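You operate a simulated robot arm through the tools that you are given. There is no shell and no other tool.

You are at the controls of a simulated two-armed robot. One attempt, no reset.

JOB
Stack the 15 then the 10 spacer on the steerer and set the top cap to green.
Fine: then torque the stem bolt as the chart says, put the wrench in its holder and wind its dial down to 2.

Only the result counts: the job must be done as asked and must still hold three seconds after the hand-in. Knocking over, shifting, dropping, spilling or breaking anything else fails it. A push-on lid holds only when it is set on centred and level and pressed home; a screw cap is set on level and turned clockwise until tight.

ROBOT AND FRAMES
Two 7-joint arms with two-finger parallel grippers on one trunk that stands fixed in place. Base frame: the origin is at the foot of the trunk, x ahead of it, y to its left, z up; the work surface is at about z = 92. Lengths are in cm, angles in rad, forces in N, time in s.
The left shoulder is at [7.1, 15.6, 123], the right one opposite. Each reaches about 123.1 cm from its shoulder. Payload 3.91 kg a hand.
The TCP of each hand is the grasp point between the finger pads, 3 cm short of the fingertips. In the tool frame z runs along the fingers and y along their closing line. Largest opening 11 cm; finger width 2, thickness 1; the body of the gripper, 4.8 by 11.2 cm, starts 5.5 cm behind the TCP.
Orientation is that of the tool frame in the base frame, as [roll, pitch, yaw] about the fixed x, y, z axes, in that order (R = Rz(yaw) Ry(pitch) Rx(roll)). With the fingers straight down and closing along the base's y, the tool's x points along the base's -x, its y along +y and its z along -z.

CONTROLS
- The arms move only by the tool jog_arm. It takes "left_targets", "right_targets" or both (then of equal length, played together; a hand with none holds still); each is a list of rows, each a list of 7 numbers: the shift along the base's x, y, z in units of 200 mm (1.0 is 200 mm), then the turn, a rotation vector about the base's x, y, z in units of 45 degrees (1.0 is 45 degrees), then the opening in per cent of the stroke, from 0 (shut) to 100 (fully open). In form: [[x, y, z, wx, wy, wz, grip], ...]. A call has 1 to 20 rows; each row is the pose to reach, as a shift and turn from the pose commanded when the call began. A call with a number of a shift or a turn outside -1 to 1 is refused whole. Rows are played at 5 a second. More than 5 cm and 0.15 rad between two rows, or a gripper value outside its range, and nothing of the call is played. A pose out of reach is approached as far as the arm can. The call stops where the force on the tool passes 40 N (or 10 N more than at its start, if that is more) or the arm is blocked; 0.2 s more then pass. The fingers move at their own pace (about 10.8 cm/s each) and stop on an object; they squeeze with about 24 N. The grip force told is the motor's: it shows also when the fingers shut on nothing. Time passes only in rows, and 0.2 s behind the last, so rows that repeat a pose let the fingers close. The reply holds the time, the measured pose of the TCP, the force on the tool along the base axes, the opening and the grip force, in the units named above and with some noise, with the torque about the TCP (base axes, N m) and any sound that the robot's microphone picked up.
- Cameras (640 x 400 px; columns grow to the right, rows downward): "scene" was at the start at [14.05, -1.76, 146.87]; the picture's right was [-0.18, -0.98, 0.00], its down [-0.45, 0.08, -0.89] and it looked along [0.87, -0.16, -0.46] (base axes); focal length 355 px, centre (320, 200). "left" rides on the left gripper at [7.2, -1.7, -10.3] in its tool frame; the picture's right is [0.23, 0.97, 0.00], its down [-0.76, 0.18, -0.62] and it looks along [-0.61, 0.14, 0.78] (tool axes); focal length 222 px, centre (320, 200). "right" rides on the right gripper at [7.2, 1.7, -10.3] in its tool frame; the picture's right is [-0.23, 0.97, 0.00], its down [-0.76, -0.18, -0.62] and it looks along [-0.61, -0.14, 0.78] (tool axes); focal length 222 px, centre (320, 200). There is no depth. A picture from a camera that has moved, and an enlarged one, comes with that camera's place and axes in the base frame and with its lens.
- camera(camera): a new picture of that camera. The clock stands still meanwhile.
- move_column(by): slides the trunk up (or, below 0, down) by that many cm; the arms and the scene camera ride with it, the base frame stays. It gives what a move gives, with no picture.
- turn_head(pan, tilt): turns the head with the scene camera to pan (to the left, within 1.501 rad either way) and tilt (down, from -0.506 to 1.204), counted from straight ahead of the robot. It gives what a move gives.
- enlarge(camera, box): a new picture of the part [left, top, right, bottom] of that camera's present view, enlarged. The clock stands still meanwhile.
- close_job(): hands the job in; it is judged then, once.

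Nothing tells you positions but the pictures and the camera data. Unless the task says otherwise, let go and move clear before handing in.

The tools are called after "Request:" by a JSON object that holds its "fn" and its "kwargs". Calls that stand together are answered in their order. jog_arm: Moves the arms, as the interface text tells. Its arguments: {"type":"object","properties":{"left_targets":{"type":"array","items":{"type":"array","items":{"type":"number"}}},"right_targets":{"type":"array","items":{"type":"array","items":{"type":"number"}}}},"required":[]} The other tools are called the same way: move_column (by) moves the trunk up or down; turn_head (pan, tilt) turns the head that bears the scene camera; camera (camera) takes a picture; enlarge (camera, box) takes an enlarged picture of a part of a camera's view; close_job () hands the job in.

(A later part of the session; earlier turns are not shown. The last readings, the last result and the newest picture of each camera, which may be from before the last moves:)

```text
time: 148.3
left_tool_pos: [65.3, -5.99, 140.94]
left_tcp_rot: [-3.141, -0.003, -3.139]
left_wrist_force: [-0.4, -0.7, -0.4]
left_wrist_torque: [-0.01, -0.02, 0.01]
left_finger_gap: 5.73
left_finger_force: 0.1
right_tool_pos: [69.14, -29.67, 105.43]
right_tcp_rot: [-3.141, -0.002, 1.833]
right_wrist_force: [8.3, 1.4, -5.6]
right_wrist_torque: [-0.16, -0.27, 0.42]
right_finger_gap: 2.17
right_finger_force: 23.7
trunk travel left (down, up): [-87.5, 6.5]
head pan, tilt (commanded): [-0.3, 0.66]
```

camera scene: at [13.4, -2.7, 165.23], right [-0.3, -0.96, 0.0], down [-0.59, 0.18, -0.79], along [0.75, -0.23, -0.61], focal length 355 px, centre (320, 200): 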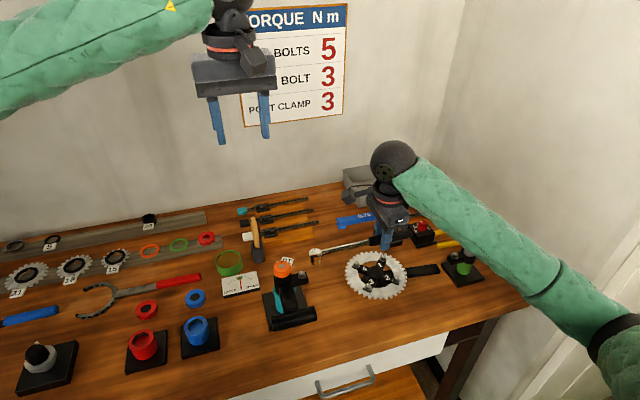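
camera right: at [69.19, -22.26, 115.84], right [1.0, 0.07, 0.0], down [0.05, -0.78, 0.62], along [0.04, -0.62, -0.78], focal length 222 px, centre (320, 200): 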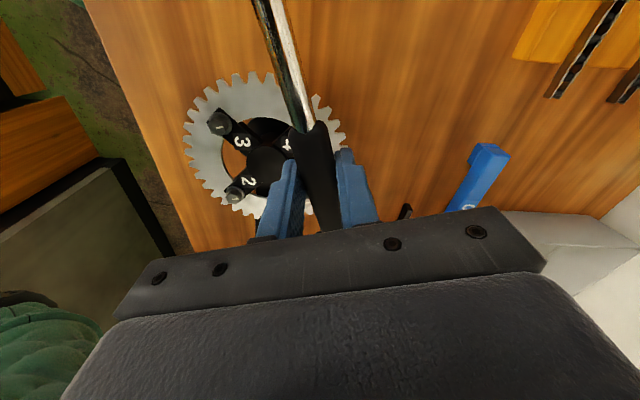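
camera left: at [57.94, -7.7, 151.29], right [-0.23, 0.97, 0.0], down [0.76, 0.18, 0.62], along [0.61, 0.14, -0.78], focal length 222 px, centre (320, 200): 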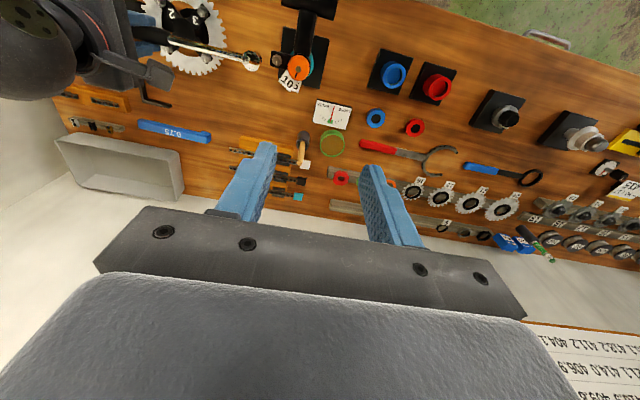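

Request:
{"fn": "jog_arm", "kwargs": {"right_targets": [[-0.0067, -0.0017, 0, 0, 0, -0.0111, 8], [-0.0134, -0.0034, 0, 0, 0, -0.0222, 8], [-0.0134, -0.0034, 0, 0, 0, -0.0222, 8]]}}

Request:
{"fn": "jog_arm", "kwargs": {"right_targets": [[-0.0067, -0.0016, 0, 0, 0, -0.0111, 8], [-0.0134, -0.0032, 0, 0, 0, -0.0222, 8], [-0.0134, -0.0032, 0, 0, 0, -0.0222, 8]]}}

```text
time: 149.1
left_tool_pos: [65.27, -5.96, 140.9]
left_tcp_rot: [3.14, -0.003, -3.14]
left_wrist_force: [0.1, 0.8, -0.3]
left_wrist_torque: [0.01, 0.03, 0.0]
left_finger_gap: 5.71
left_finger_force: 0.1
right_tool_pos: [69.04, -29.75, 105.54]
right_tcp_rot: [-3.14, -0.001, 1.815]
right_wrist_force: [11.9, 2.9, -5.3]
right_wrist_torque: [-0.07, -0.31, 0.38]
right_finger_gap: 2.19
right_finger_force: 24.2
trunk travel left (down, up): [-87.5, 6.5]
head pan, tilt (commanded): [-0.3, 0.66]
```

```text
time: 149.9
left_tool_pos: [65.23, -5.92, 141.07]
left_tcp_rot: [-3.141, -0.003, -3.141]
left_wrist_force: [0.8, 0.2, -0.6]
left_wrist_torque: [-0.02, -0.03, 0.02]
left_finger_gap: 5.72
left_finger_force: 0.0
right_tool_pos: [68.81, -29.84, 105.48]
right_tcp_rot: [-3.14, 0.001, 1.799]
right_wrist_force: [14.0, 8.4, -4.3]
right_wrist_torque: [0.21, -0.24, 0.39]
right_finger_gap: 2.17
right_finger_force: 24.5
trunk travel left (down, up): [-87.5, 6.5]
head pan, tilt (commanded): [-0.3, 0.66]
```

2.9 N·m now. Half-degree steps from here.

Request:
{"fn": "jog_arm", "kwargs": {"right_targets": [[-0.0067, -0.0005, 0, 0, 0, -0.0111, 8], [-0.0067, -0.0005, 0, 0, 0, -0.0111, 8]]}}

```text
time: 150.5
left_tool_pos: [65.08, -6.0, 140.93]
left_tcp_rot: [3.141, -0.002, -3.141]
left_wrist_force: [0.7, 0.6, -0.2]
left_wrist_torque: [-0.03, -0.03, 0.0]
left_finger_gap: 5.72
left_finger_force: 0.0
right_tool_pos: [68.49, -29.86, 105.56]
right_tcp_rot: [-3.139, 0.001, 1.789]
right_wrist_force: [-0.2, -0.3, -4.1]
right_wrist_torque: [0.14, 0.05, 0.58]
right_finger_gap: 2.19
right_finger_force: 23.7
trunk travel left (down, up): [-87.5, 6.5]
head pan, tilt (commanded): [-0.3, 0.66]
```

The torque again built to about 2.9–3.0 and then let go, exactly like a click-type head breaking at its setting. I'll repeat one ramp with very fine end steps to confirm the release torque and listen.

Request:
{"fn": "jog_arm", "kwargs": {"right_targets": [[-0.0135, -0.003, 0, 0, 0, -0.0222, 8], [-0.027, -0.0058, 0, 0, 0, -0.0444, 8], [-0.0405, -0.0085, 0, 0, 0, -0.0667, 8], [-0.0405, -0.0085, 0, 0, 0, -0.0667, 8]]}}

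Request:
{"fn": "jog_arm", "kwargs": {"right_targets": [[-0.0136, -0.0025, 0, 0, 0, -0.0222, 8], [-0.0136, -0.0025, 0, 0, 0, -0.0222, 8]]}}

```text
time: 151.5
left_tool_pos: [65.33, -5.85, 141.05]
left_tcp_rot: [3.142, -0.001, 3.141]
left_wrist_force: [0.6, -0.1, 0.5]
left_wrist_torque: [-0.01, -0.02, 0.0]
left_finger_gap: 5.72
left_finger_force: 0.0
right_tool_pos: [67.85, -30.22, 105.5]
right_tcp_rot: [-3.14, -0.001, 1.737]
right_wrist_force: [11.9, 1.2, -2.1]
right_wrist_torque: [0.36, -0.23, 0.33]
right_finger_gap: 2.19
right_finger_force: 23.7
trunk travel left (down, up): [-87.5, 6.5]
head pan, tilt (commanded): [-0.3, 0.66]
```

```text
time: 152.1
left_tool_pos: [65.36, -6.0, 140.96]
left_tcp_rot: [3.141, -0.002, -3.139]
left_wrist_force: [0.0, 0.4, 0.5]
left_wrist_torque: [-0.01, -0.02, 0.0]
left_finger_gap: 5.72
left_finger_force: 0.1
right_tool_pos: [67.5, -30.11, 105.47]
right_tcp_rot: [-3.141, 0.002, 1.72]
right_wrist_force: [15.1, -1.0, -1.2]
right_wrist_torque: [0.62, -0.28, 0.4]
right_finger_gap: 2.18
right_finger_force: 24.4
trunk travel left (down, up): [-87.5, 6.5]
head pan, tilt (commanded): [-0.3, 0.66]
```

2.75 N·m. Quarter-degree steps now.

Request:
{"fn": "jog_arm", "kwargs": {"right_targets": [[-0.0034, -0.0005, 0, 0, 0, -0.0056, 8], [-0.0034, -0.0005, 0, 0, 0, -0.0056, 8]]}}

Request:
{"fn": "jog_arm", "kwargs": {"right_targets": [[-0.0034, -0.0005, 0, 0, 0, -0.0056, 8], [-0.0034, -0.0005, 0, 0, 0, -0.0056, 8]]}}

```text
time: 152.7
left_tool_pos: [65.21, -6.01, 141.01]
left_tcp_rot: [-3.141, -0.003, 3.14]
left_wrist_force: [-0.5, -0.3, 0.2]
left_wrist_torque: [-0.02, 0.03, 0.0]
left_finger_gap: 5.72
left_finger_force: 0.1
right_tool_pos: [67.43, -30.01, 105.43]
right_tcp_rot: [-3.141, 0.0, 1.714]
right_wrist_force: [15.1, -3.8, -0.2]
right_wrist_torque: [0.63, -0.27, 0.45]
right_finger_gap: 2.2
right_finger_force: 23.4
trunk travel left (down, up): [-87.5, 6.5]
head pan, tilt (commanded): [-0.3, 0.66]
```

```text
time: 153.3
left_tool_pos: [65.29, -5.94, 140.86]
left_tcp_rot: [3.14, -0.001, -3.139]
left_wrist_force: [0.8, -0.4, -0.3]
left_wrist_torque: [0.01, 0.0, 0.0]
left_finger_gap: 5.73
left_finger_force: 0.1
right_tool_pos: [67.41, -30.18, 105.45]
right_tcp_rot: [-3.14, -0.002, 1.71]
right_wrist_force: [15.2, -4.1, -4.1]
right_wrist_torque: [0.13, -0.32, 0.45]
right_finger_gap: 2.18
right_finger_force: 23.8
trunk travel left (down, up): [-87.5, 6.5]
head pan, tilt (commanded): [-0.3, 0.66]
```

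Request:
{"fn": "jog_arm", "kwargs": {"right_targets": [[-0.0068, -0.001, 0, 0, 0, -0.0111, 8], [-0.0068, -0.001, 0, 0, 0, -0.0111, 8]]}}

Request:
{"fn": "jog_arm", "kwargs": {"right_targets": [[-0.0034, -0.0005, 0, 0, 0, -0.0056, 8], [-0.0034, -0.0005, 0, 0, 0, -0.0056, 8]]}}

```text
time: 153.9
left_tool_pos: [65.22, -6.12, 141.08]
left_tcp_rot: [-3.141, -0.001, -3.141]
left_wrist_force: [0.0, -0.1, 0.4]
left_wrist_torque: [0.01, -0.01, -0.02]
left_finger_gap: 5.75
left_finger_force: 0.0
right_tool_pos: [67.13, -30.08, 105.39]
right_tcp_rot: [-3.14, 0.0, 1.702]
right_wrist_force: [2.0, -3.1, -5.5]
right_wrist_torque: [-0.07, 0.0, 0.38]
right_finger_gap: 2.18
right_finger_force: 23.6
trunk travel left (down, up): [-87.5, 6.5]
head pan, tilt (commanded): [-0.3, 0.66]
```

```text
time: 154.5
left_tool_pos: [65.33, -6.12, 141.05]
left_tcp_rot: [-3.141, -0.002, -3.141]
left_wrist_force: [0.8, 0.2, 0.1]
left_wrist_torque: [0.01, 0.04, 0.04]
left_finger_gap: 5.73
left_finger_force: 0.0
right_tool_pos: [67.04, -30.04, 105.43]
right_tcp_rot: [-3.138, 0.0, 1.698]
right_wrist_force: [2.7, -3.4, -6.3]
right_wrist_torque: [-0.23, -0.08, 0.27]
right_finger_gap: 2.18
right_finger_force: 24.3
trunk travel left (down, up): [-87.5, 6.5]
head pan, tilt (commanded): [-0.3, 0.66]
```

Third release at about the same torque (~2.9 N·m) and the same spacing, so this is the wrench's break-over at its setting of 3: the bolt is at the wrench's torque. I'll back off 2° to unload it and lift the socket straight off to inspect the bolt.

Request:
{"fn": "jog_arm", "kwargs": {"right_targets": [[0.0135, 0.002, 0, 0, 0, 0.0222, 8], [0.027, 0.0037, 0, 0, 0, 0.0444, 8], [0.027, 0.0037, 0, 0, 0, 0.0444, 8]]}}

Request:
{"fn": "jog_arm", "kwargs": {"right_targets": [[0, 0, 0.02, 0, 0, 0, 8], [0, 0, 0.05, 0, 0, 0, 8], [0, 0, 0.1, 0, 0, 0, 8], [0, 0, 0.15, 0, 0, 0, 8], [0, 0, 0.2, 0, 0, 0, 8], [0, 0, 0.2, 0, 0, 0, 8]]}}

Request:
{"fn": "enlarge", "kwargs": {"camera": "scene", "box": [260, 225, 356, 305]}}

Request:
{"fn": "enlarge", "kwargs": {"camera": "left", "box": [225, 30, 321, 100]}}

```text
time: 155.3
left_tool_pos: [65.05, -6.06, 141.05]
left_tcp_rot: [3.141, 0.0, -3.139]
left_wrist_force: [-0.7, -0.1, 0.4]
left_wrist_torque: [0.0, 0.0, -0.02]
left_finger_gap: 5.73
left_finger_force: 0.0
right_tool_pos: [67.53, -30.2, 105.57]
right_tcp_rot: [-3.141, 0.001, 1.733]
right_wrist_force: [-0.8, 1.2, -4.9]
right_wrist_torque: [0.11, 0.03, 0.0]
right_finger_gap: 2.21
right_finger_force: 24.1
trunk travel left (down, up): [-87.5, 6.5]
head pan, tilt (commanded): [-0.3, 0.66]
```

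```text
time: 156.7
left_tool_pos: [65.11, -6.02, 141.09]
left_tcp_rot: [-3.141, -0.001, -3.141]
left_wrist_force: [-0.6, -0.2, -0.6]
left_wrist_torque: [0.01, -0.01, 0.01]
left_finger_gap: 5.73
left_finger_force: 0.1
right_tool_pos: [67.5, -30.21, 109.65]
right_tcp_rot: [-3.139, 0.0, 1.733]
right_wrist_force: [-0.5, 1.5, -4.1]
right_wrist_torque: [0.13, 0.02, 0.02]
right_finger_gap: 2.18
right_finger_force: 23.7
trunk travel left (down, up): [-87.5, 6.5]
head pan, tilt (commanded): [-0.3, 0.66]
```

```text
5.00 times, centred on (308, 265) of scene
camera zoom: at [13.37, -2.7, 165.23], right [-0.3, -0.96, 0.0], down [-0.59, 0.18, -0.79], along [0.75, -0.23, -0.61], focal length 1776 px, centre (380, -125)
```

zoom: 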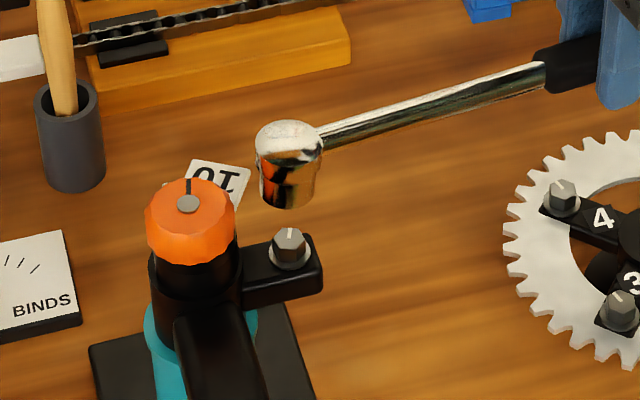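

```text
5.71 times, centred on (273, 65) of left
camera zoom: at [57.92, -7.7, 151.3], right [-0.23, 0.97, 0.0], down [0.76, 0.18, 0.62], along [0.61, 0.14, -0.78], focal length 1269 px, centre (589, 971)
```

zoom: 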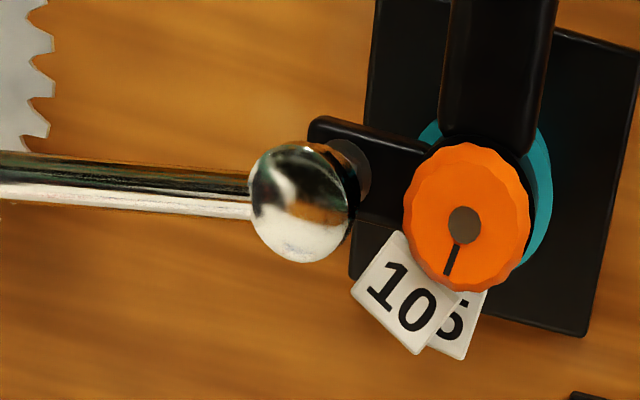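

Request:
{"fn": "enlarge", "kwargs": {"camera": "scene", "box": [300, 258, 324, 282]}}

Request:
{"fn": "enlarge", "kwargs": {"camera": "scene", "box": [222, 262, 262, 302]}}

```text
16.00 times, centred on (312, 270) of scene
camera zoom: at [13.37, -2.7, 165.23], right [-0.3, -0.96, 0.0], down [-0.59, 0.18, -0.79], along [0.75, -0.23, -0.61], focal length 5682 px, centre (448, -920)
```

zoom: 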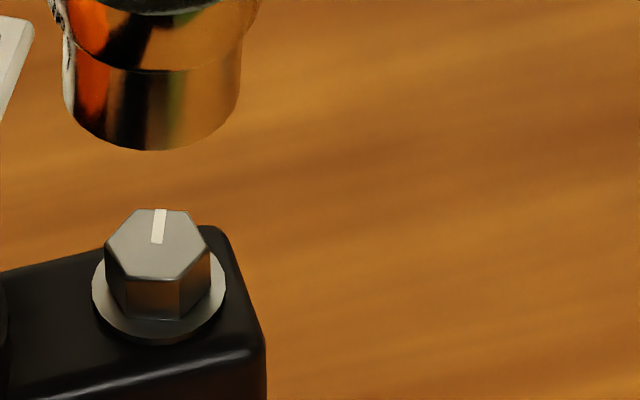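

```text
10.00 times, centred on (242, 282) of scene
camera zoom: at [13.37, -2.7, 165.23], right [-0.3, -0.96, 0.0], down [-0.59, 0.18, -0.79], along [0.75, -0.23, -0.61], focal length 3551 px, centre (1100, -620)
```

zoom: 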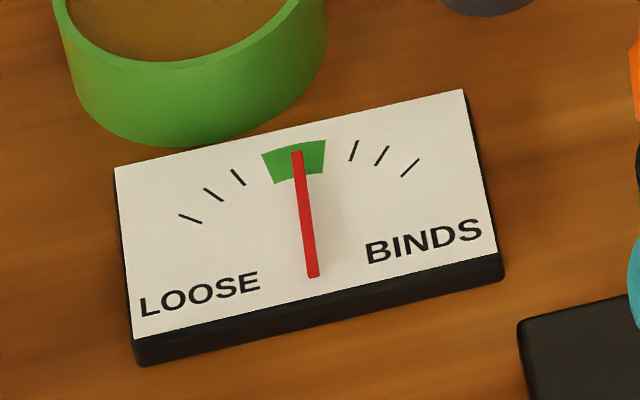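

The bolt's mark has turned about 27° clockwise, the gauge is still green, and nothing else moved. Now the wrench goes home: up, away from the bolt toward −y, and over its holder with the hand back at −90°.

Request:
{"fn": "jog_arm", "kwargs": {"right_targets": [[0, 0, 0.1, 0, 0, 0, 8], [0, -0.08, 0.1, 0, 0, -0.07, 8], [0, -0.155, 0.1, 0, 0, -0.14, 8], [0.12, -0.155, 0.1, 0, 0, -0.206, 8], [0.28, -0.155, 0.1, 0, 0, -0.206, 8], [0.45, -0.155, 0.1, 0, 0, -0.206, 8], [0.56, -0.155, 0.1, 0, 0, -0.206, 8], [0.592, -0.155, 0.0, 0, 0, -0.206, 8], [0.592, -0.155, -0.1, 0, 0, -0.206, 8], [0.592, -0.155, -0.1, 0, 0, -0.206, 8]]}}

Request:
{"fn": "camera", "kwargs": {"camera": "scene"}}

Request:
{"fn": "camera", "kwargs": {"camera": "right"}}

Request:
{"fn": "enlarge", "kwargs": {"camera": "scene", "box": [290, 190, 440, 280]}}

```text
time: 158.9
left_tool_pos: [65.16, -6.07, 140.99]
left_tcp_rot: [3.141, -0.002, -3.14]
left_wrist_force: [0.1, 0.2, 0.2]
left_wrist_torque: [-0.04, 0.02, 0.0]
left_finger_gap: 5.71
left_finger_force: 0.1
right_tool_pos: [79.44, -33.24, 107.56]
right_tcp_rot: [-3.14, -0.001, 1.571]
right_wrist_force: [-0.9, 0.5, -3.6]
right_wrist_torque: [0.1, -0.03, -0.02]
right_finger_gap: 2.18
right_finger_force: 23.8
trunk travel left (down, up): [-87.5, 6.5]
head pan, tilt (commanded): [-0.3, 0.66]
```

```text
taken
camera scene: at [13.38, -2.68, 165.23], right [-0.3, -0.96, 0.0], down [-0.59, 0.18, -0.79], along [0.75, -0.23, -0.61], focal length 355 px, centre (320, 200)
```

scene: 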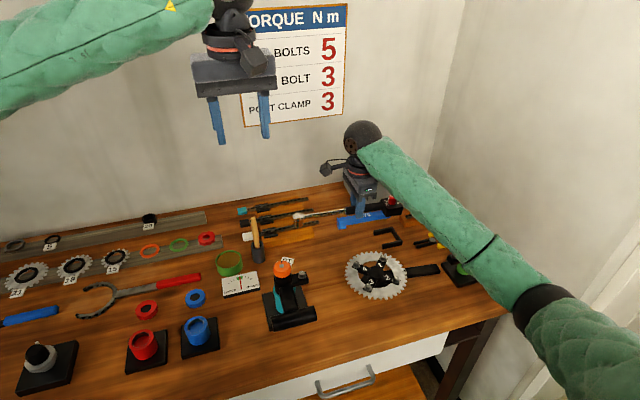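

```text
taken
camera right: at [81.1, -26.05, 117.96], right [0.97, -0.23, 0.0], down [-0.18, -0.76, 0.62], along [-0.14, -0.61, -0.78], focal length 222 px, centre (320, 200)
```

right: 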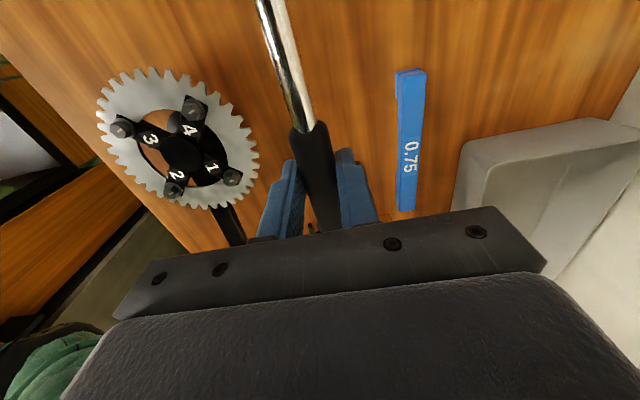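

```text
4.27 times, centred on (365, 235) of scene
camera zoom: at [13.38, -2.68, 165.23], right [-0.3, -0.96, 0.0], down [-0.59, 0.18, -0.79], along [0.75, -0.23, -0.61], focal length 1515 px, centre (128, 51)
```

zoom: 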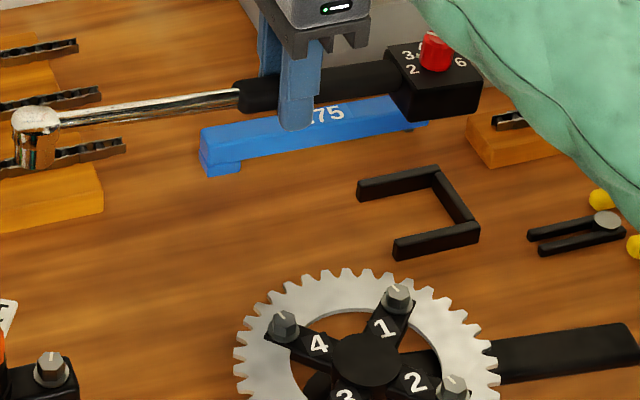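

The empty U-shaped holder is visible, open toward the head side. I'll compare how the handle lies in the fingers now with how I first gripped it.

Request:
{"fn": "enlarge", "kwargs": {"camera": "right", "box": [240, 80, 400, 230]}}

Request:
{"fn": "enlarge", "kwargs": {"camera": "right", "box": [230, 0, 390, 120]}}

Request:
{"fn": "enlarge", "kwargs": {"camera": "scene", "box": [365, 220, 415, 256]}}

Request:
{"fn": "enlarge", "kwargs": {"camera": "scene", "box": [370, 190, 420, 226]}}

```text
2.67 times, centred on (320, 155) of right
camera zoom: at [81.1, -26.05, 117.96], right [0.97, -0.23, 0.0], down [-0.18, -0.76, 0.62], along [-0.14, -0.61, -0.78], focal length 592 px, centre (320, 320)
```

zoom: 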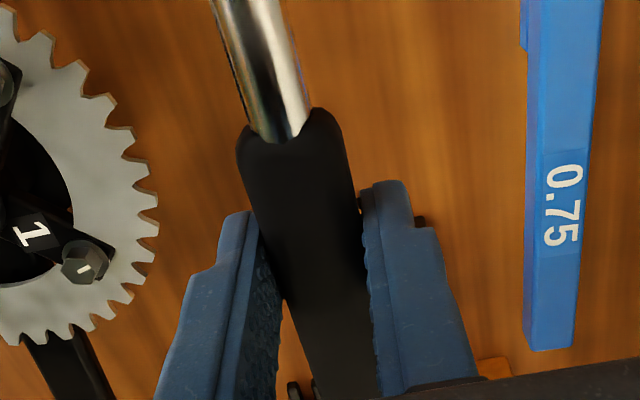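

```text
3.33 times, centred on (310, 60) of right
camera zoom: at [81.1, -26.05, 117.96], right [0.97, -0.23, 0.0], down [-0.18, -0.76, 0.62], along [-0.14, -0.61, -0.78], focal length 740 px, centre (353, 667)
```

zoom: 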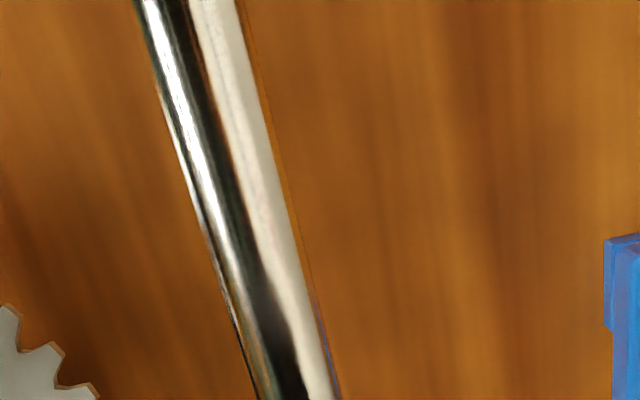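

```text
11.11 times, centred on (390, 238) of scene
camera zoom: at [13.38, -2.68, 165.23], right [-0.3, -0.96, 0.0], down [-0.59, 0.18, -0.79], along [0.75, -0.23, -0.61], focal length 3946 px, centre (-458, -222)
```

zoom: 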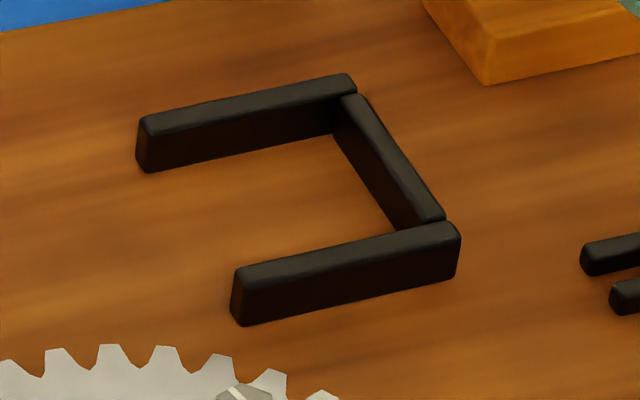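

```text
11.11 times, centred on (395, 208) of scene
camera zoom: at [13.38, -2.68, 165.23], right [-0.3, -0.96, 0.0], down [-0.59, 0.18, -0.79], along [0.75, -0.23, -0.61], focal length 3946 px, centre (-513, 111)
```

zoom: 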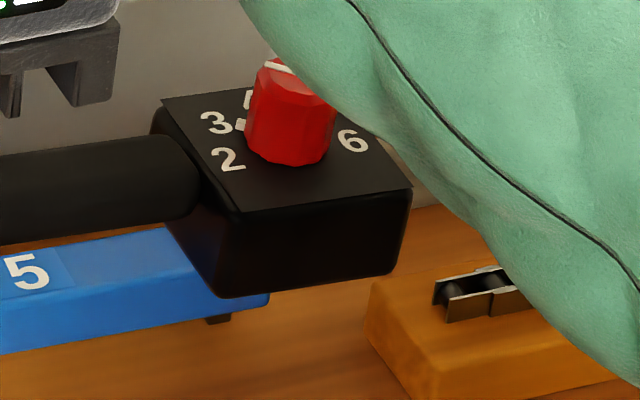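

In the hand the wrench has slid only about 0.24 cm along its axis and still lies parallel to y. I'll compensate for that and lower to a couple of centimetres above the holder to check alignment.

Request:
{"fn": "jog_arm", "kwargs": {"right_targets": [[-0.0075, 0.003, -0.12, 0, 0, 0, 8], [-0.0075, 0.003, -0.26, 0, 0, 0, 8], [-0.0075, 0.003, -0.38, 0, 0, 0, 8], [-0.0075, 0.003, -0.44, 0, 0, 0, 8], [-0.0075, 0.003, -0.44, 0, 0, 0, 8]]}}

Request:
{"fn": "enlarge", "kwargs": {"camera": "scene", "box": [290, 200, 440, 280]}}

Request:
{"fn": "enlarge", "kwargs": {"camera": "scene", "box": [360, 215, 420, 255]}}

Request:
{"fn": "enlarge", "kwargs": {"camera": "right", "box": [240, 80, 400, 230]}}

```text
time: 160.1
left_tool_pos: [65.13, -5.96, 140.94]
left_tcp_rot: [3.141, -0.001, -3.14]
left_wrist_force: [0.4, 1.0, 0.4]
left_wrist_torque: [0.01, -0.02, -0.03]
left_finger_gap: 5.72
left_finger_force: 0.1
right_tool_pos: [79.17, -33.15, 98.57]
right_tcp_rot: [-3.14, 0.001, 1.57]
right_wrist_force: [0.5, 0.2, -3.4]
right_wrist_torque: [0.11, 0.0, -0.02]
right_finger_gap: 2.18
right_finger_force: 24.0
trunk travel left (down, up): [-87.5, 6.5]
head pan, tilt (commanded): [-0.3, 0.66]
```

```text
4.27 times, centred on (365, 240) of scene
camera zoom: at [13.37, -2.71, 165.23], right [-0.3, -0.96, 0.0], down [-0.59, 0.18, -0.79], along [0.75, -0.23, -0.61], focal length 1515 px, centre (128, 29)
```

zoom: 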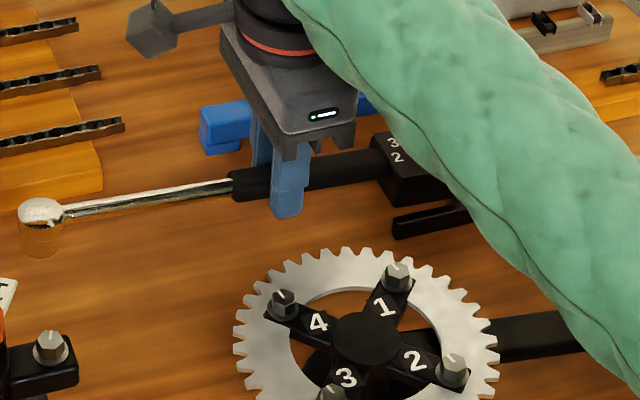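

```text
10.00 times, centred on (390, 235) of scene
camera zoom: at [13.37, -2.71, 165.23], right [-0.3, -0.96, 0.0], down [-0.59, 0.18, -0.79], along [0.75, -0.23, -0.61], focal length 3551 px, centre (-380, -150)
```

zoom: 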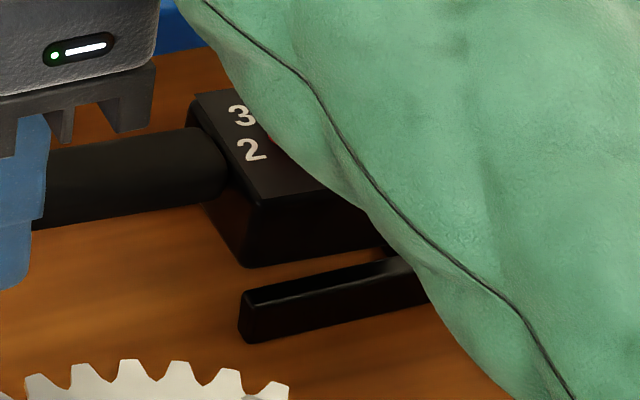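

```text
2.67 times, centred on (320, 155) of right
camera zoom: at [80.86, -26.02, 108.88], right [0.97, -0.23, 0.0], down [-0.18, -0.76, 0.62], along [-0.14, -0.61, -0.78], focal length 592 px, centre (320, 320)
```

zoom: 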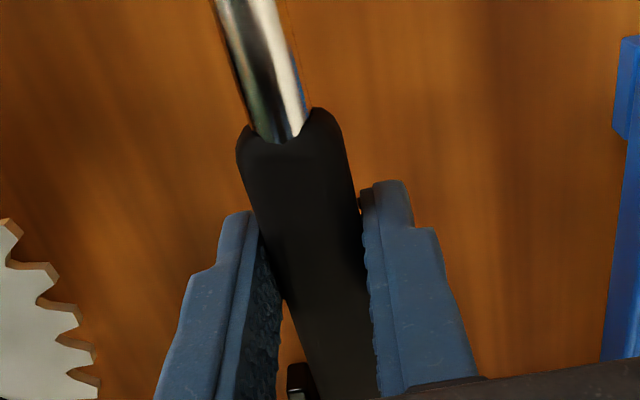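

Request:
{"fn": "enlarge", "kwargs": {"camera": "left", "box": [70, 30, 270, 150]}}

```text
3.20 times, centred on (170, 90) of left
camera zoom: at [57.92, -7.71, 151.3], right [-0.23, 0.97, 0.0], down [0.76, 0.18, 0.62], along [0.61, 0.14, -0.78], focal length 711 px, centre (800, 552)
```

zoom: 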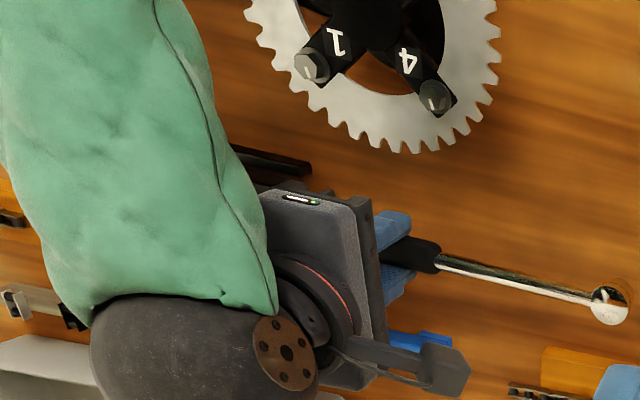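

The holder is hidden from that side, so I'll rely on the recorded pose and force: +0.1 in x, then down in small steps.

Request:
{"fn": "jog_arm", "kwargs": {"right_targets": [[0.005, 0.001, -0.02, 0, 0, 0, 8], [0.005, 0.001, -0.05, 0, 0, 0, 8], [0.005, 0.001, -0.075, 0, 0, 0, 8], [0.005, 0.001, -0.075, 0, 0, 0, 8]]}}

Request:
{"fn": "enlarge", "kwargs": {"camera": "scene", "box": [360, 215, 420, 255]}}

```text
time: 161.1
left_tool_pos: [65.09, -5.96, 141.06]
left_tcp_rot: [-3.141, 0.001, -3.141]
left_wrist_force: [-0.3, 0.0, -0.4]
left_wrist_torque: [-0.01, 0.01, 0.01]
left_finger_gap: 5.72
left_finger_force: 0.0
right_tool_pos: [79.31, -33.11, 97.18]
right_tcp_rot: [-3.141, -0.001, 1.572]
right_wrist_force: [-0.4, -0.4, -3.1]
right_wrist_torque: [0.11, 0.02, 0.01]
right_finger_gap: 2.16
right_finger_force: 24.1
trunk travel left (down, up): [-87.5, 6.5]
head pan, tilt (commanded): [-0.3, 0.66]
```

```text
10.00 times, centred on (390, 235) of scene
camera zoom: at [13.33, -2.68, 165.23], right [-0.3, -0.96, 0.0], down [-0.59, 0.18, -0.79], along [0.75, -0.23, -0.61], focal length 3551 px, centre (-380, -150)
```

zoom: 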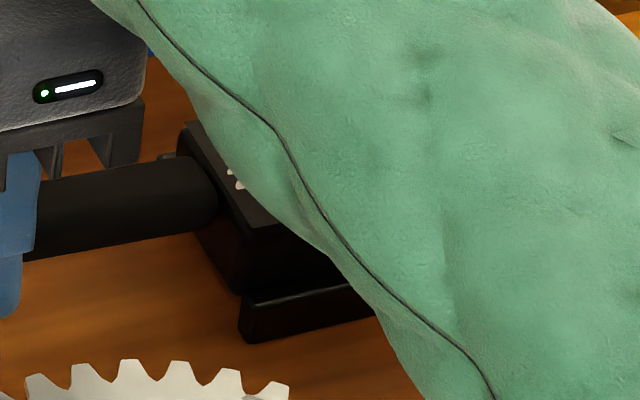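

Aligned with the front wall by eye. Continuing down in 4 mm steps.

Request:
{"fn": "jog_arm", "kwargs": {"right_targets": [[0, 0, -0.02, 0, 0, 0, 8], [0, 0, -0.035, 0, 0, 0, 8], [0, 0, -0.035, 0, 0, 0, 8]]}}

Request:
{"fn": "jog_arm", "kwargs": {"right_targets": [[0, 0, -0.015, 0, 0, 0, 8], [0, 0, -0.028, 0, 0, 0, 8], [0, 0, -0.028, 0, 0, 0, 8]]}}

Request:
{"fn": "enlarge", "kwargs": {"camera": "scene", "box": [360, 215, 420, 255]}}

Request:
{"fn": "enlarge", "kwargs": {"camera": "scene", "box": [280, 220, 360, 275]}}

```text
time: 161.9
left_tool_pos: [65.11, -6.05, 140.99]
left_tcp_rot: [-3.141, -0.001, -3.141]
left_wrist_force: [0.3, 0.0, -0.3]
left_wrist_torque: [-0.01, 0.0, -0.01]
left_finger_gap: 5.72
left_finger_force: 0.0
right_tool_pos: [79.48, -32.99, 96.43]
right_tcp_rot: [-3.138, 0.0, 1.57]
right_wrist_force: [0.2, 0.6, -1.2]
right_wrist_torque: [-0.16, 0.05, 0.01]
right_finger_gap: 2.16
right_finger_force: 23.7
trunk travel left (down, up): [-87.5, 6.5]
head pan, tilt (commanded): [-0.3, 0.66]
```

```text
time: 162.7
left_tool_pos: [65.05, -6.06, 141.07]
left_tcp_rot: [3.14, -0.001, -3.139]
left_wrist_force: [0.6, 0.6, -0.2]
left_wrist_torque: [0.0, 0.01, -0.03]
left_finger_gap: 5.71
left_finger_force: 0.1
right_tool_pos: [79.5, -33.17, 95.77]
right_tcp_rot: [-3.14, 0.001, 1.57]
right_wrist_force: [1.4, 1.6, 3.2]
right_wrist_torque: [-0.74, -0.03, 0.02]
right_finger_gap: 2.18
right_finger_force: 24.3
trunk travel left (down, up): [-87.5, 6.5]
head pan, tilt (commanded): [-0.3, 0.66]
```

```text
10.00 times, centred on (390, 235) of scene
camera zoom: at [13.31, -2.64, 165.24], right [-0.3, -0.96, 0.0], down [-0.59, 0.18, -0.79], along [0.75, -0.23, -0.61], focal length 3551 px, centre (-380, -150)
```

zoom: 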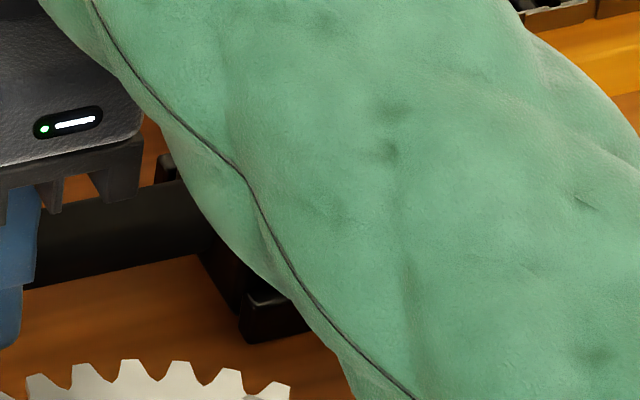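

```text
7.27 times, centred on (320, 248) of scene
camera zoom: at [13.31, -2.64, 165.24], right [-0.3, -0.96, 0.0], down [-0.59, 0.18, -0.79], along [0.75, -0.23, -0.61], focal length 2582 px, centre (320, -146)
```

zoom: 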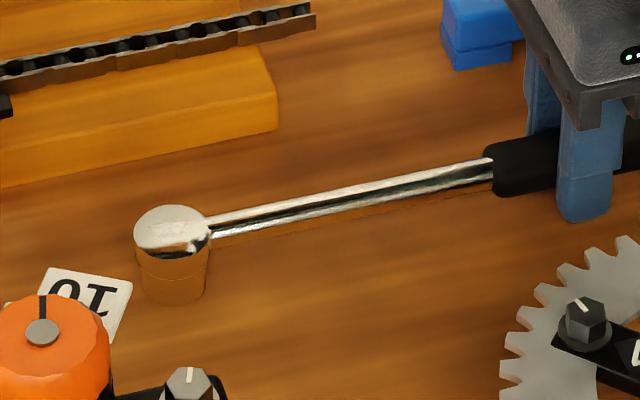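

Contact began 0.8 cm early, which fits the wrench having tipped about 4° head-up in the fingers (box end low); lowering is now levelling it inside the holder. I'll go down the last 0.2 cm and then open.

Request:
{"fn": "jog_arm", "kwargs": {"right_targets": [[0, 0, -0.006, 0, 0, 0, 8], [0, 0, -0.012, 0, 0, 0, 8], [0, 0, -0.012, 0, 0, 0, 8]]}}

Request:
{"fn": "enlarge", "kwargs": {"camera": "scene", "box": [280, 220, 360, 275]}}

```text
time: 163.5
left_tool_pos: [65.1, -5.96, 141.02]
left_tcp_rot: [3.141, -0.002, -3.141]
left_wrist_force: [1.1, 0.5, 1.1]
left_wrist_torque: [-0.01, -0.01, -0.03]
left_finger_gap: 5.72
left_finger_force: 0.0
right_tool_pos: [79.4, -33.17, 95.72]
right_tcp_rot: [-3.141, -0.001, 1.571]
right_wrist_force: [0.9, 1.7, 2.9]
right_wrist_torque: [-0.76, -0.04, 0.06]
right_finger_gap: 2.17
right_finger_force: 23.3
trunk travel left (down, up): [-87.5, 6.5]
head pan, tilt (commanded): [-0.3, 0.66]
```

```text
7.27 times, centred on (320, 248) of scene
camera zoom: at [13.31, -2.66, 165.24], right [-0.3, -0.96, 0.0], down [-0.59, 0.18, -0.79], along [0.75, -0.23, -0.61], focal length 2582 px, centre (320, -146)
```

zoom: 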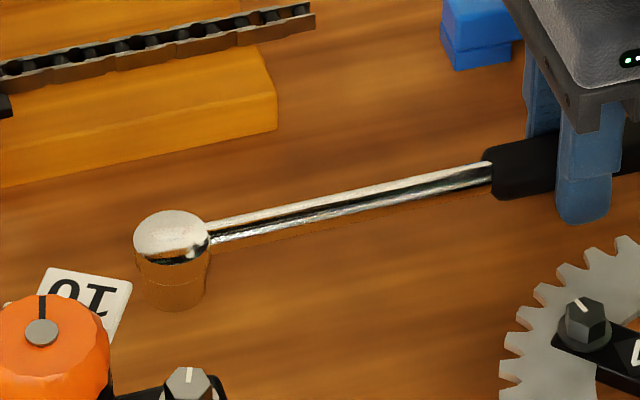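

Head still about 0.4 cm up; a further 0.17 cm at the grip will set it down.

Request:
{"fn": "jog_arm", "kwargs": {"right_targets": [[0, 0, -0.006, 0, 0, 0, 8], [0, 0, -0.011, 0, 0, 0, 8], [0, 0, -0.011, 0, 0, 0, 8]]}}

Request:
{"fn": "enlarge", "kwargs": {"camera": "scene", "box": [280, 220, 360, 275]}}

```text
time: 164.3
left_tool_pos: [65.03, -5.9, 141.22]
left_tcp_rot: [3.141, 0.0, -3.14]
left_wrist_force: [-0.4, 0.4, -0.5]
left_wrist_torque: [-0.01, 0.0, -0.03]
left_finger_gap: 5.73
left_finger_force: 0.0
right_tool_pos: [79.3, -33.09, 95.68]
right_tcp_rot: [3.139, -0.001, 1.57]
right_wrist_force: [8.1, -0.4, 19.1]
right_wrist_torque: [-0.05, -0.12, -0.02]
right_finger_gap: 2.18
right_finger_force: 24.2
trunk travel left (down, up): [-87.5, 6.5]
head pan, tilt (commanded): [-0.3, 0.66]
```

```text
7.27 times, centred on (320, 248) of scene
camera zoom: at [13.23, -2.62, 165.26], right [-0.3, -0.96, 0.0], down [-0.59, 0.18, -0.79], along [0.75, -0.23, -0.61], focal length 2582 px, centre (320, -146)
```

zoom: 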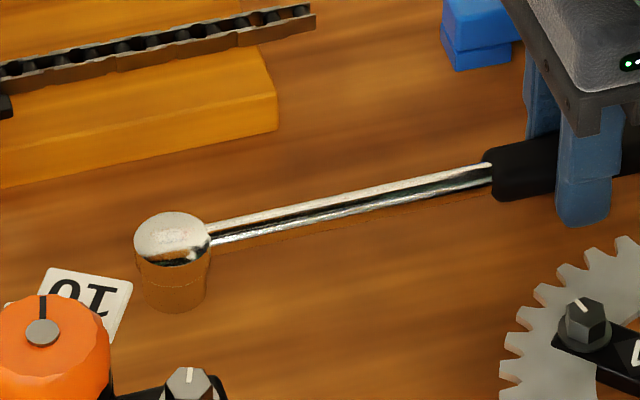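

19 N up with zero tipping torque at the original height: the wrench now rests fully in its holder. I'll ease off, open, and lift away.

Request:
{"fn": "jog_arm", "kwargs": {"right_targets": [[-0.001, 0, 0.008, 0, 0, 0, 8], [-0.001, 0, 0.008, 0, 0, 0, 25], [-0.001, 0, 0.008, 0, 0, 0, 40], [-0.001, 0, 0.008, 0, 0, 0, 40], [-0.001, 0, 0.06, 0, 0, 0, 40], [-0.001, 0, 0.18, 0, 0, 0, 40], [-0.001, 0, 0.35, 0, 0, 0, 40], [-0.001, 0, 0.5, 0, 0, 0, 40], [-0.001, 0, 0.6, 0, 0, 0, 40]]}}

Request:
{"fn": "camera", "kwargs": {"camera": "scene"}}

Request:
{"fn": "enlarge", "kwargs": {"camera": "scene", "box": [290, 190, 420, 270]}}

```text
time: 166.3
left_tool_pos: [65.04, -6.04, 140.95]
left_tcp_rot: [-3.141, 0.001, -3.14]
left_wrist_force: [-0.4, -0.5, -0.1]
left_wrist_torque: [0.01, 0.01, -0.03]
left_finger_gap: 5.74
left_finger_force: 0.0
right_tool_pos: [79.16, -32.92, 107.47]
right_tcp_rot: [-3.14, 0.0, 1.57]
right_wrist_force: [0.2, 0.3, 0.2]
right_wrist_torque: [0.02, -0.04, 0.0]
right_finger_gap: 4.39
right_finger_force: 0.1
trunk travel left (down, up): [-87.5, 6.5]
head pan, tilt (commanded): [-0.3, 0.66]
```

```text
taken
camera scene: at [13.32, -2.67, 165.23], right [-0.3, -0.96, 0.0], down [-0.59, 0.18, -0.79], along [0.75, -0.23, -0.61], focal length 355 px, centre (320, 200)
```

scene: 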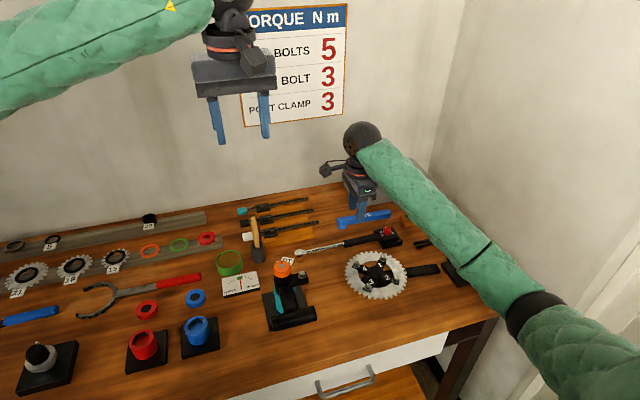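

```text
4.92 times, centred on (355, 230) of scene
camera zoom: at [13.32, -2.67, 165.23], right [-0.3, -0.96, 0.0], down [-0.59, 0.18, -0.79], along [0.75, -0.23, -0.61], focal length 1748 px, centre (148, 52)
```

zoom: 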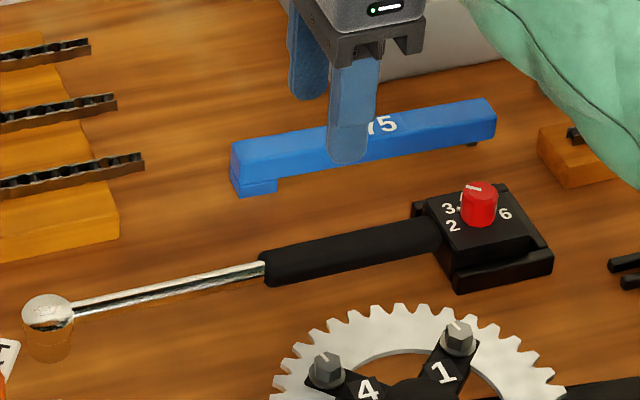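

The wrench is back in its holder, within about 0.2 cm of where it was. Let me zoom to check that it's seated flat between the walls.

Request:
{"fn": "enlarge", "kwargs": {"camera": "scene", "box": [368, 215, 408, 250]}}

Request:
{"fn": "enlarge", "kwargs": {"camera": "scene", "box": [285, 235, 325, 275]}}

```text
11.43 times, centred on (388, 232) of scene
camera zoom: at [13.32, -2.67, 165.23], right [-0.3, -0.96, 0.0], down [-0.59, 0.18, -0.79], along [0.75, -0.23, -0.61], focal length 4058 px, centre (-457, -171)
```

zoom: 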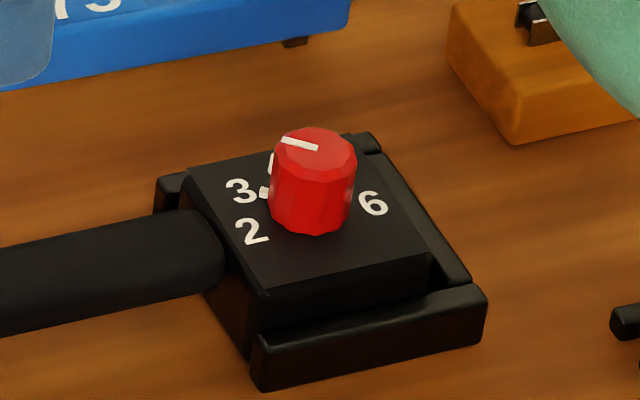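

```text
10.00 times, centred on (305, 255) of scene
camera zoom: at [13.32, -2.67, 165.23], right [-0.3, -0.96, 0.0], down [-0.59, 0.18, -0.79], along [0.75, -0.23, -0.61], focal length 3551 px, centre (470, -350)
```

zoom: 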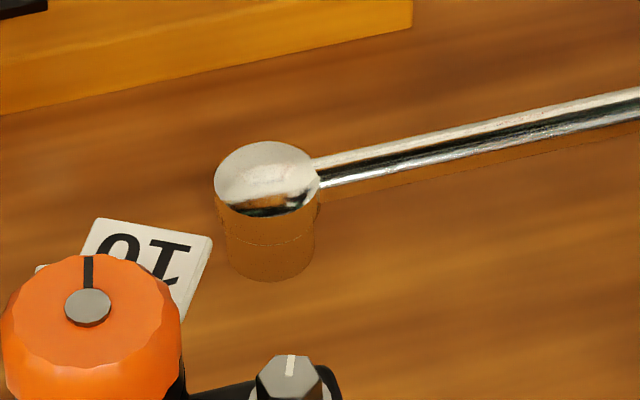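

It sits flat in the U as before. Now the dial: I'll bring the right hand over the knob with the yaw it had after setting 3, so turning back to the default yaw brings it to 2.

Request:
{"fn": "jog_arm", "kwargs": {"right_targets": [[0, -0.08, 0, 0, 0, 0.15, 29], [0.004, -0.17, 0, 0, 0, 0.3, 29], [0.008, -0.26, 0, 0, 0, 0.45, 29], [0.012, -0.35, 0, 0, 0, 0.6, 29], [0.012, -0.44, 0, 0, 0, 0.75, 29], [0.012, -0.53, 0, 0, 0, 0.9, 29], [0.012, -0.53, -0.1, 0, 0, 0.9, 29], [0.012, -0.53, -0.195, 0, 0, 0.9, 29], [0.012, -0.53, -0.195, 0, 0, 0.9, 29]]}}

Request:
{"fn": "enlarge", "kwargs": {"camera": "right", "box": [240, 90, 400, 190]}}

Request:
{"fn": "camera", "kwargs": {"camera": "scene"}}

```text
time: 168.3
left_tool_pos: [65.11, -6.02, 140.95]
left_tcp_rot: [-3.141, 0.0, 3.141]
left_wrist_force: [0.0, 0.0, -0.3]
left_wrist_torque: [-0.02, 0.03, -0.01]
left_finger_gap: 5.72
left_finger_force: 0.0
right_tool_pos: [79.91, -43.65, 103.73]
right_tcp_rot: [3.141, 0.001, 2.276]
right_wrist_force: [0.4, -0.6, 0.2]
right_wrist_torque: [-0.02, 0.01, -0.02]
right_finger_gap: 3.19
right_finger_force: 0.1
trunk travel left (down, up): [-87.5, 6.5]
head pan, tilt (commanded): [-0.3, 0.66]
```

```text
4.00 times, centred on (320, 140) of right
camera zoom: at [76.3, -37.09, 114.13], right [0.89, 0.46, 0.0], down [0.36, -0.69, 0.62], along [0.29, -0.55, -0.78], focal length 888 px, centre (320, 440)
```

zoom: 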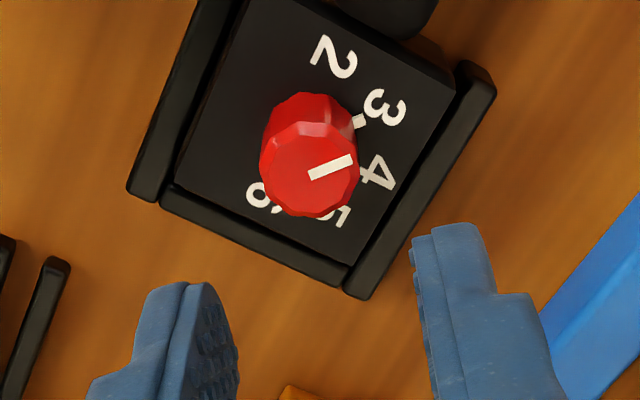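

```text
taken
camera scene: at [13.3, -2.7, 165.24], right [-0.3, -0.96, 0.0], down [-0.59, 0.18, -0.79], along [0.75, -0.23, -0.61], focal length 355 px, centre (320, 200)
```

scene: 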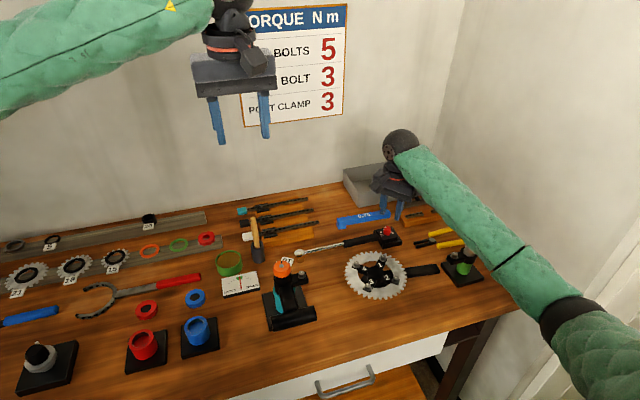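

The knob is at (79.26, −43.29) now; I'll correct (−0.4, +0.39) and descend in two stages.

Request:
{"fn": "jog_arm", "kwargs": {"right_targets": [[-0.0205, 0.0195, -0.03, 0, 0, 0, 29], [-0.0205, 0.0195, -0.1, 0, 0, 0, 29], [-0.0205, 0.0195, -0.16, 0, 0, 0, 29], [-0.0205, 0.0195, -0.16, 0, 0, 0, 29]]}}

Request:
{"fn": "enlarge", "kwargs": {"camera": "right", "box": [240, 110, 400, 210]}}

```text
time: 169.3
left_tool_pos: [65.04, -6.05, 141.01]
left_tcp_rot: [-3.141, -0.001, -3.139]
left_wrist_force: [-0.3, -0.1, 0.0]
left_wrist_torque: [0.02, -0.01, 0.02]
left_finger_gap: 5.73
left_finger_force: 0.0
right_tool_pos: [79.22, -43.23, 100.61]
right_tcp_rot: [-3.141, 0.0, 2.28]
right_wrist_force: [-0.6, 0.2, 0.3]
right_wrist_torque: [0.04, 0.02, 0.01]
right_finger_gap: 3.2
right_finger_force: 0.1
trunk travel left (down, up): [-87.5, 6.5]
head pan, tilt (commanded): [-0.3, 0.66]
```

```text
4.00 times, centred on (320, 160) of right
camera zoom: at [75.66, -36.73, 110.95], right [0.89, 0.46, 0.0], down [0.36, -0.69, 0.62], along [0.29, -0.55, -0.78], focal length 888 px, centre (320, 360)
```

zoom: 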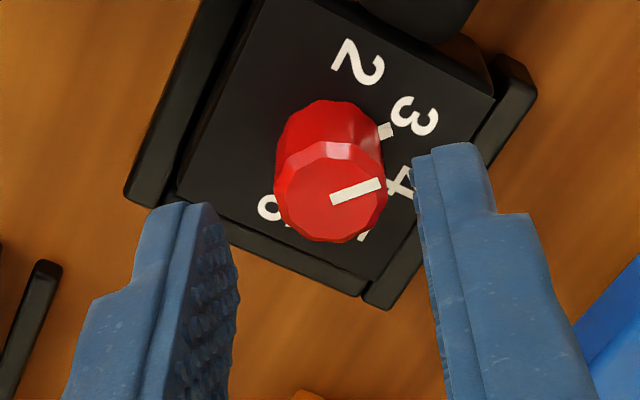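

Only +0.2 in x left. Down to gripping height.

Request:
{"fn": "jog_arm", "kwargs": {"right_targets": [[0.01, 0.001, -0.03, 0, 0, 0, 29], [0.01, 0.001, -0.07, 0, 0, 0, 29], [0.01, 0.001, -0.1, 0, 0, 0, 29], [0.01, 0.001, -0.1, 0, 0, 0, 29]]}}

Request:
{"fn": "enlarge", "kwargs": {"camera": "right", "box": [240, 130, 400, 230]}}

```text
time: 170.3
left_tool_pos: [65.16, -6.1, 141.08]
left_tcp_rot: [3.141, 0.001, -3.14]
left_wrist_force: [-0.5, -0.2, -0.1]
left_wrist_torque: [0.0, 0.01, -0.01]
left_finger_gap: 5.73
left_finger_force: 0.0
right_tool_pos: [79.38, -43.22, 98.45]
right_tcp_rot: [3.141, 0.0, 2.278]
right_wrist_force: [-0.6, 0.2, 0.1]
right_wrist_torque: [-0.03, 0.01, 0.04]
right_finger_gap: 3.18
right_finger_force: 0.0
trunk travel left (down, up): [-87.5, 6.5]
head pan, tilt (commanded): [-0.3, 0.66]
```

```text
4.00 times, centred on (320, 180) of right
camera zoom: at [75.93, -36.79, 108.83], right [0.89, 0.46, 0.0], down [0.36, -0.69, 0.62], along [0.29, -0.55, -0.78], focal length 888 px, centre (320, 280)
```

zoom: 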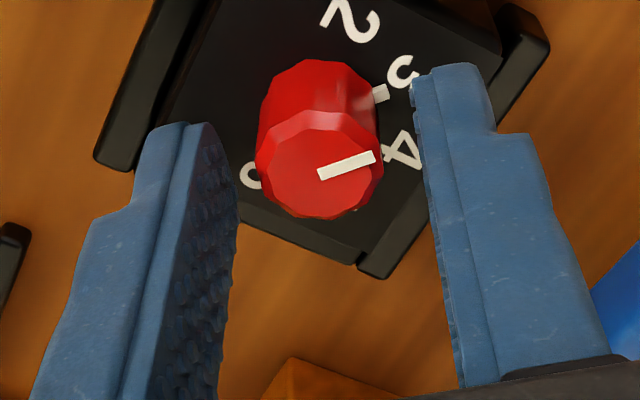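

Centred. Closing on the knob and turning it counter-clockwise 40°.

Request:
{"fn": "jog_arm", "kwargs": {"right_targets": [[0, 0, 0, 0, 0, 0, 15], [0, 0, 0, 0, 0, 0, 8], [0, 0, 0, 0, 0, 0, 8], [0, 0, 0, 0, 0, 0.15, 8], [0, 0, 0, 0, 0, 0.3, 8], [0, 0, 0, 0, 0, 0.45, 8], [0, 0, 0, 0, 0, 0.6, 8], [0, 0, 0, 0, 0, 0.75, 8], [0, 0, 0, 0, 0, 0.9, 8], [0, 0, 0, 0, 0, 0.9, 8]]}}

Request:
{"fn": "enlarge", "kwargs": {"camera": "right", "box": [240, 110, 400, 230]}}

Request:
{"fn": "enlarge", "kwargs": {"camera": "scene", "box": [368, 215, 408, 250]}}

```text
time: 172.5
left_tool_pos: [65.07, -5.92, 140.96]
left_tcp_rot: [-3.14, 0.0, -3.139]
left_wrist_force: [0.1, -0.7, -0.3]
left_wrist_torque: [-0.02, -0.01, 0.01]
left_finger_gap: 5.71
left_finger_force: 0.1
right_tool_pos: [79.51, -43.2, 98.38]
right_tcp_rot: [3.141, 0.002, 2.987]
right_wrist_force: [8.6, 3.4, 9.4]
right_wrist_torque: [0.3, -0.08, 0.02]
right_finger_gap: 1.91
right_finger_force: 23.7
trunk travel left (down, up): [-87.5, 6.5]
head pan, tilt (commanded): [-0.3, 0.66]
```

```text
3.33 times, centred on (320, 170) of right
camera zoom: at [72.46, -40.58, 108.83], right [0.38, 0.93, 0.0], down [0.72, -0.29, 0.62], along [0.58, -0.23, -0.78], focal length 740 px, centre (320, 300)
```

zoom: 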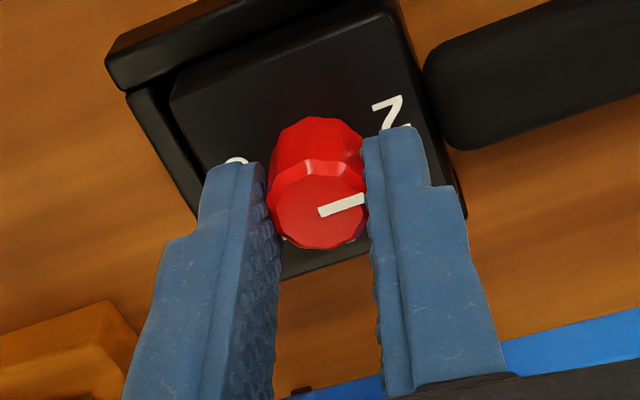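

```text
11.43 times, centred on (388, 232) of scene
camera zoom: at [13.33, -2.61, 165.24], right [-0.3, -0.96, 0.0], down [-0.59, 0.18, -0.79], along [0.75, -0.23, -0.61], focal length 4058 px, centre (-457, -171)
```

zoom: 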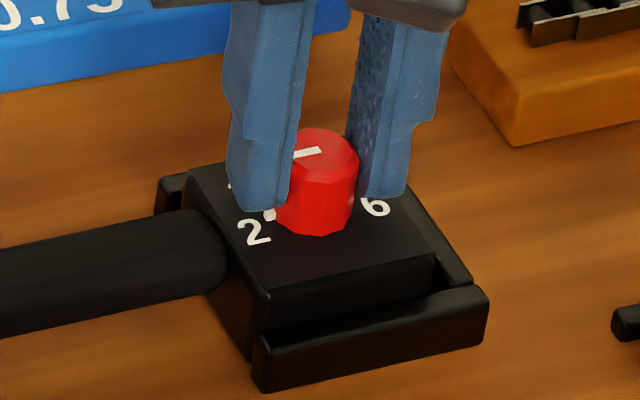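

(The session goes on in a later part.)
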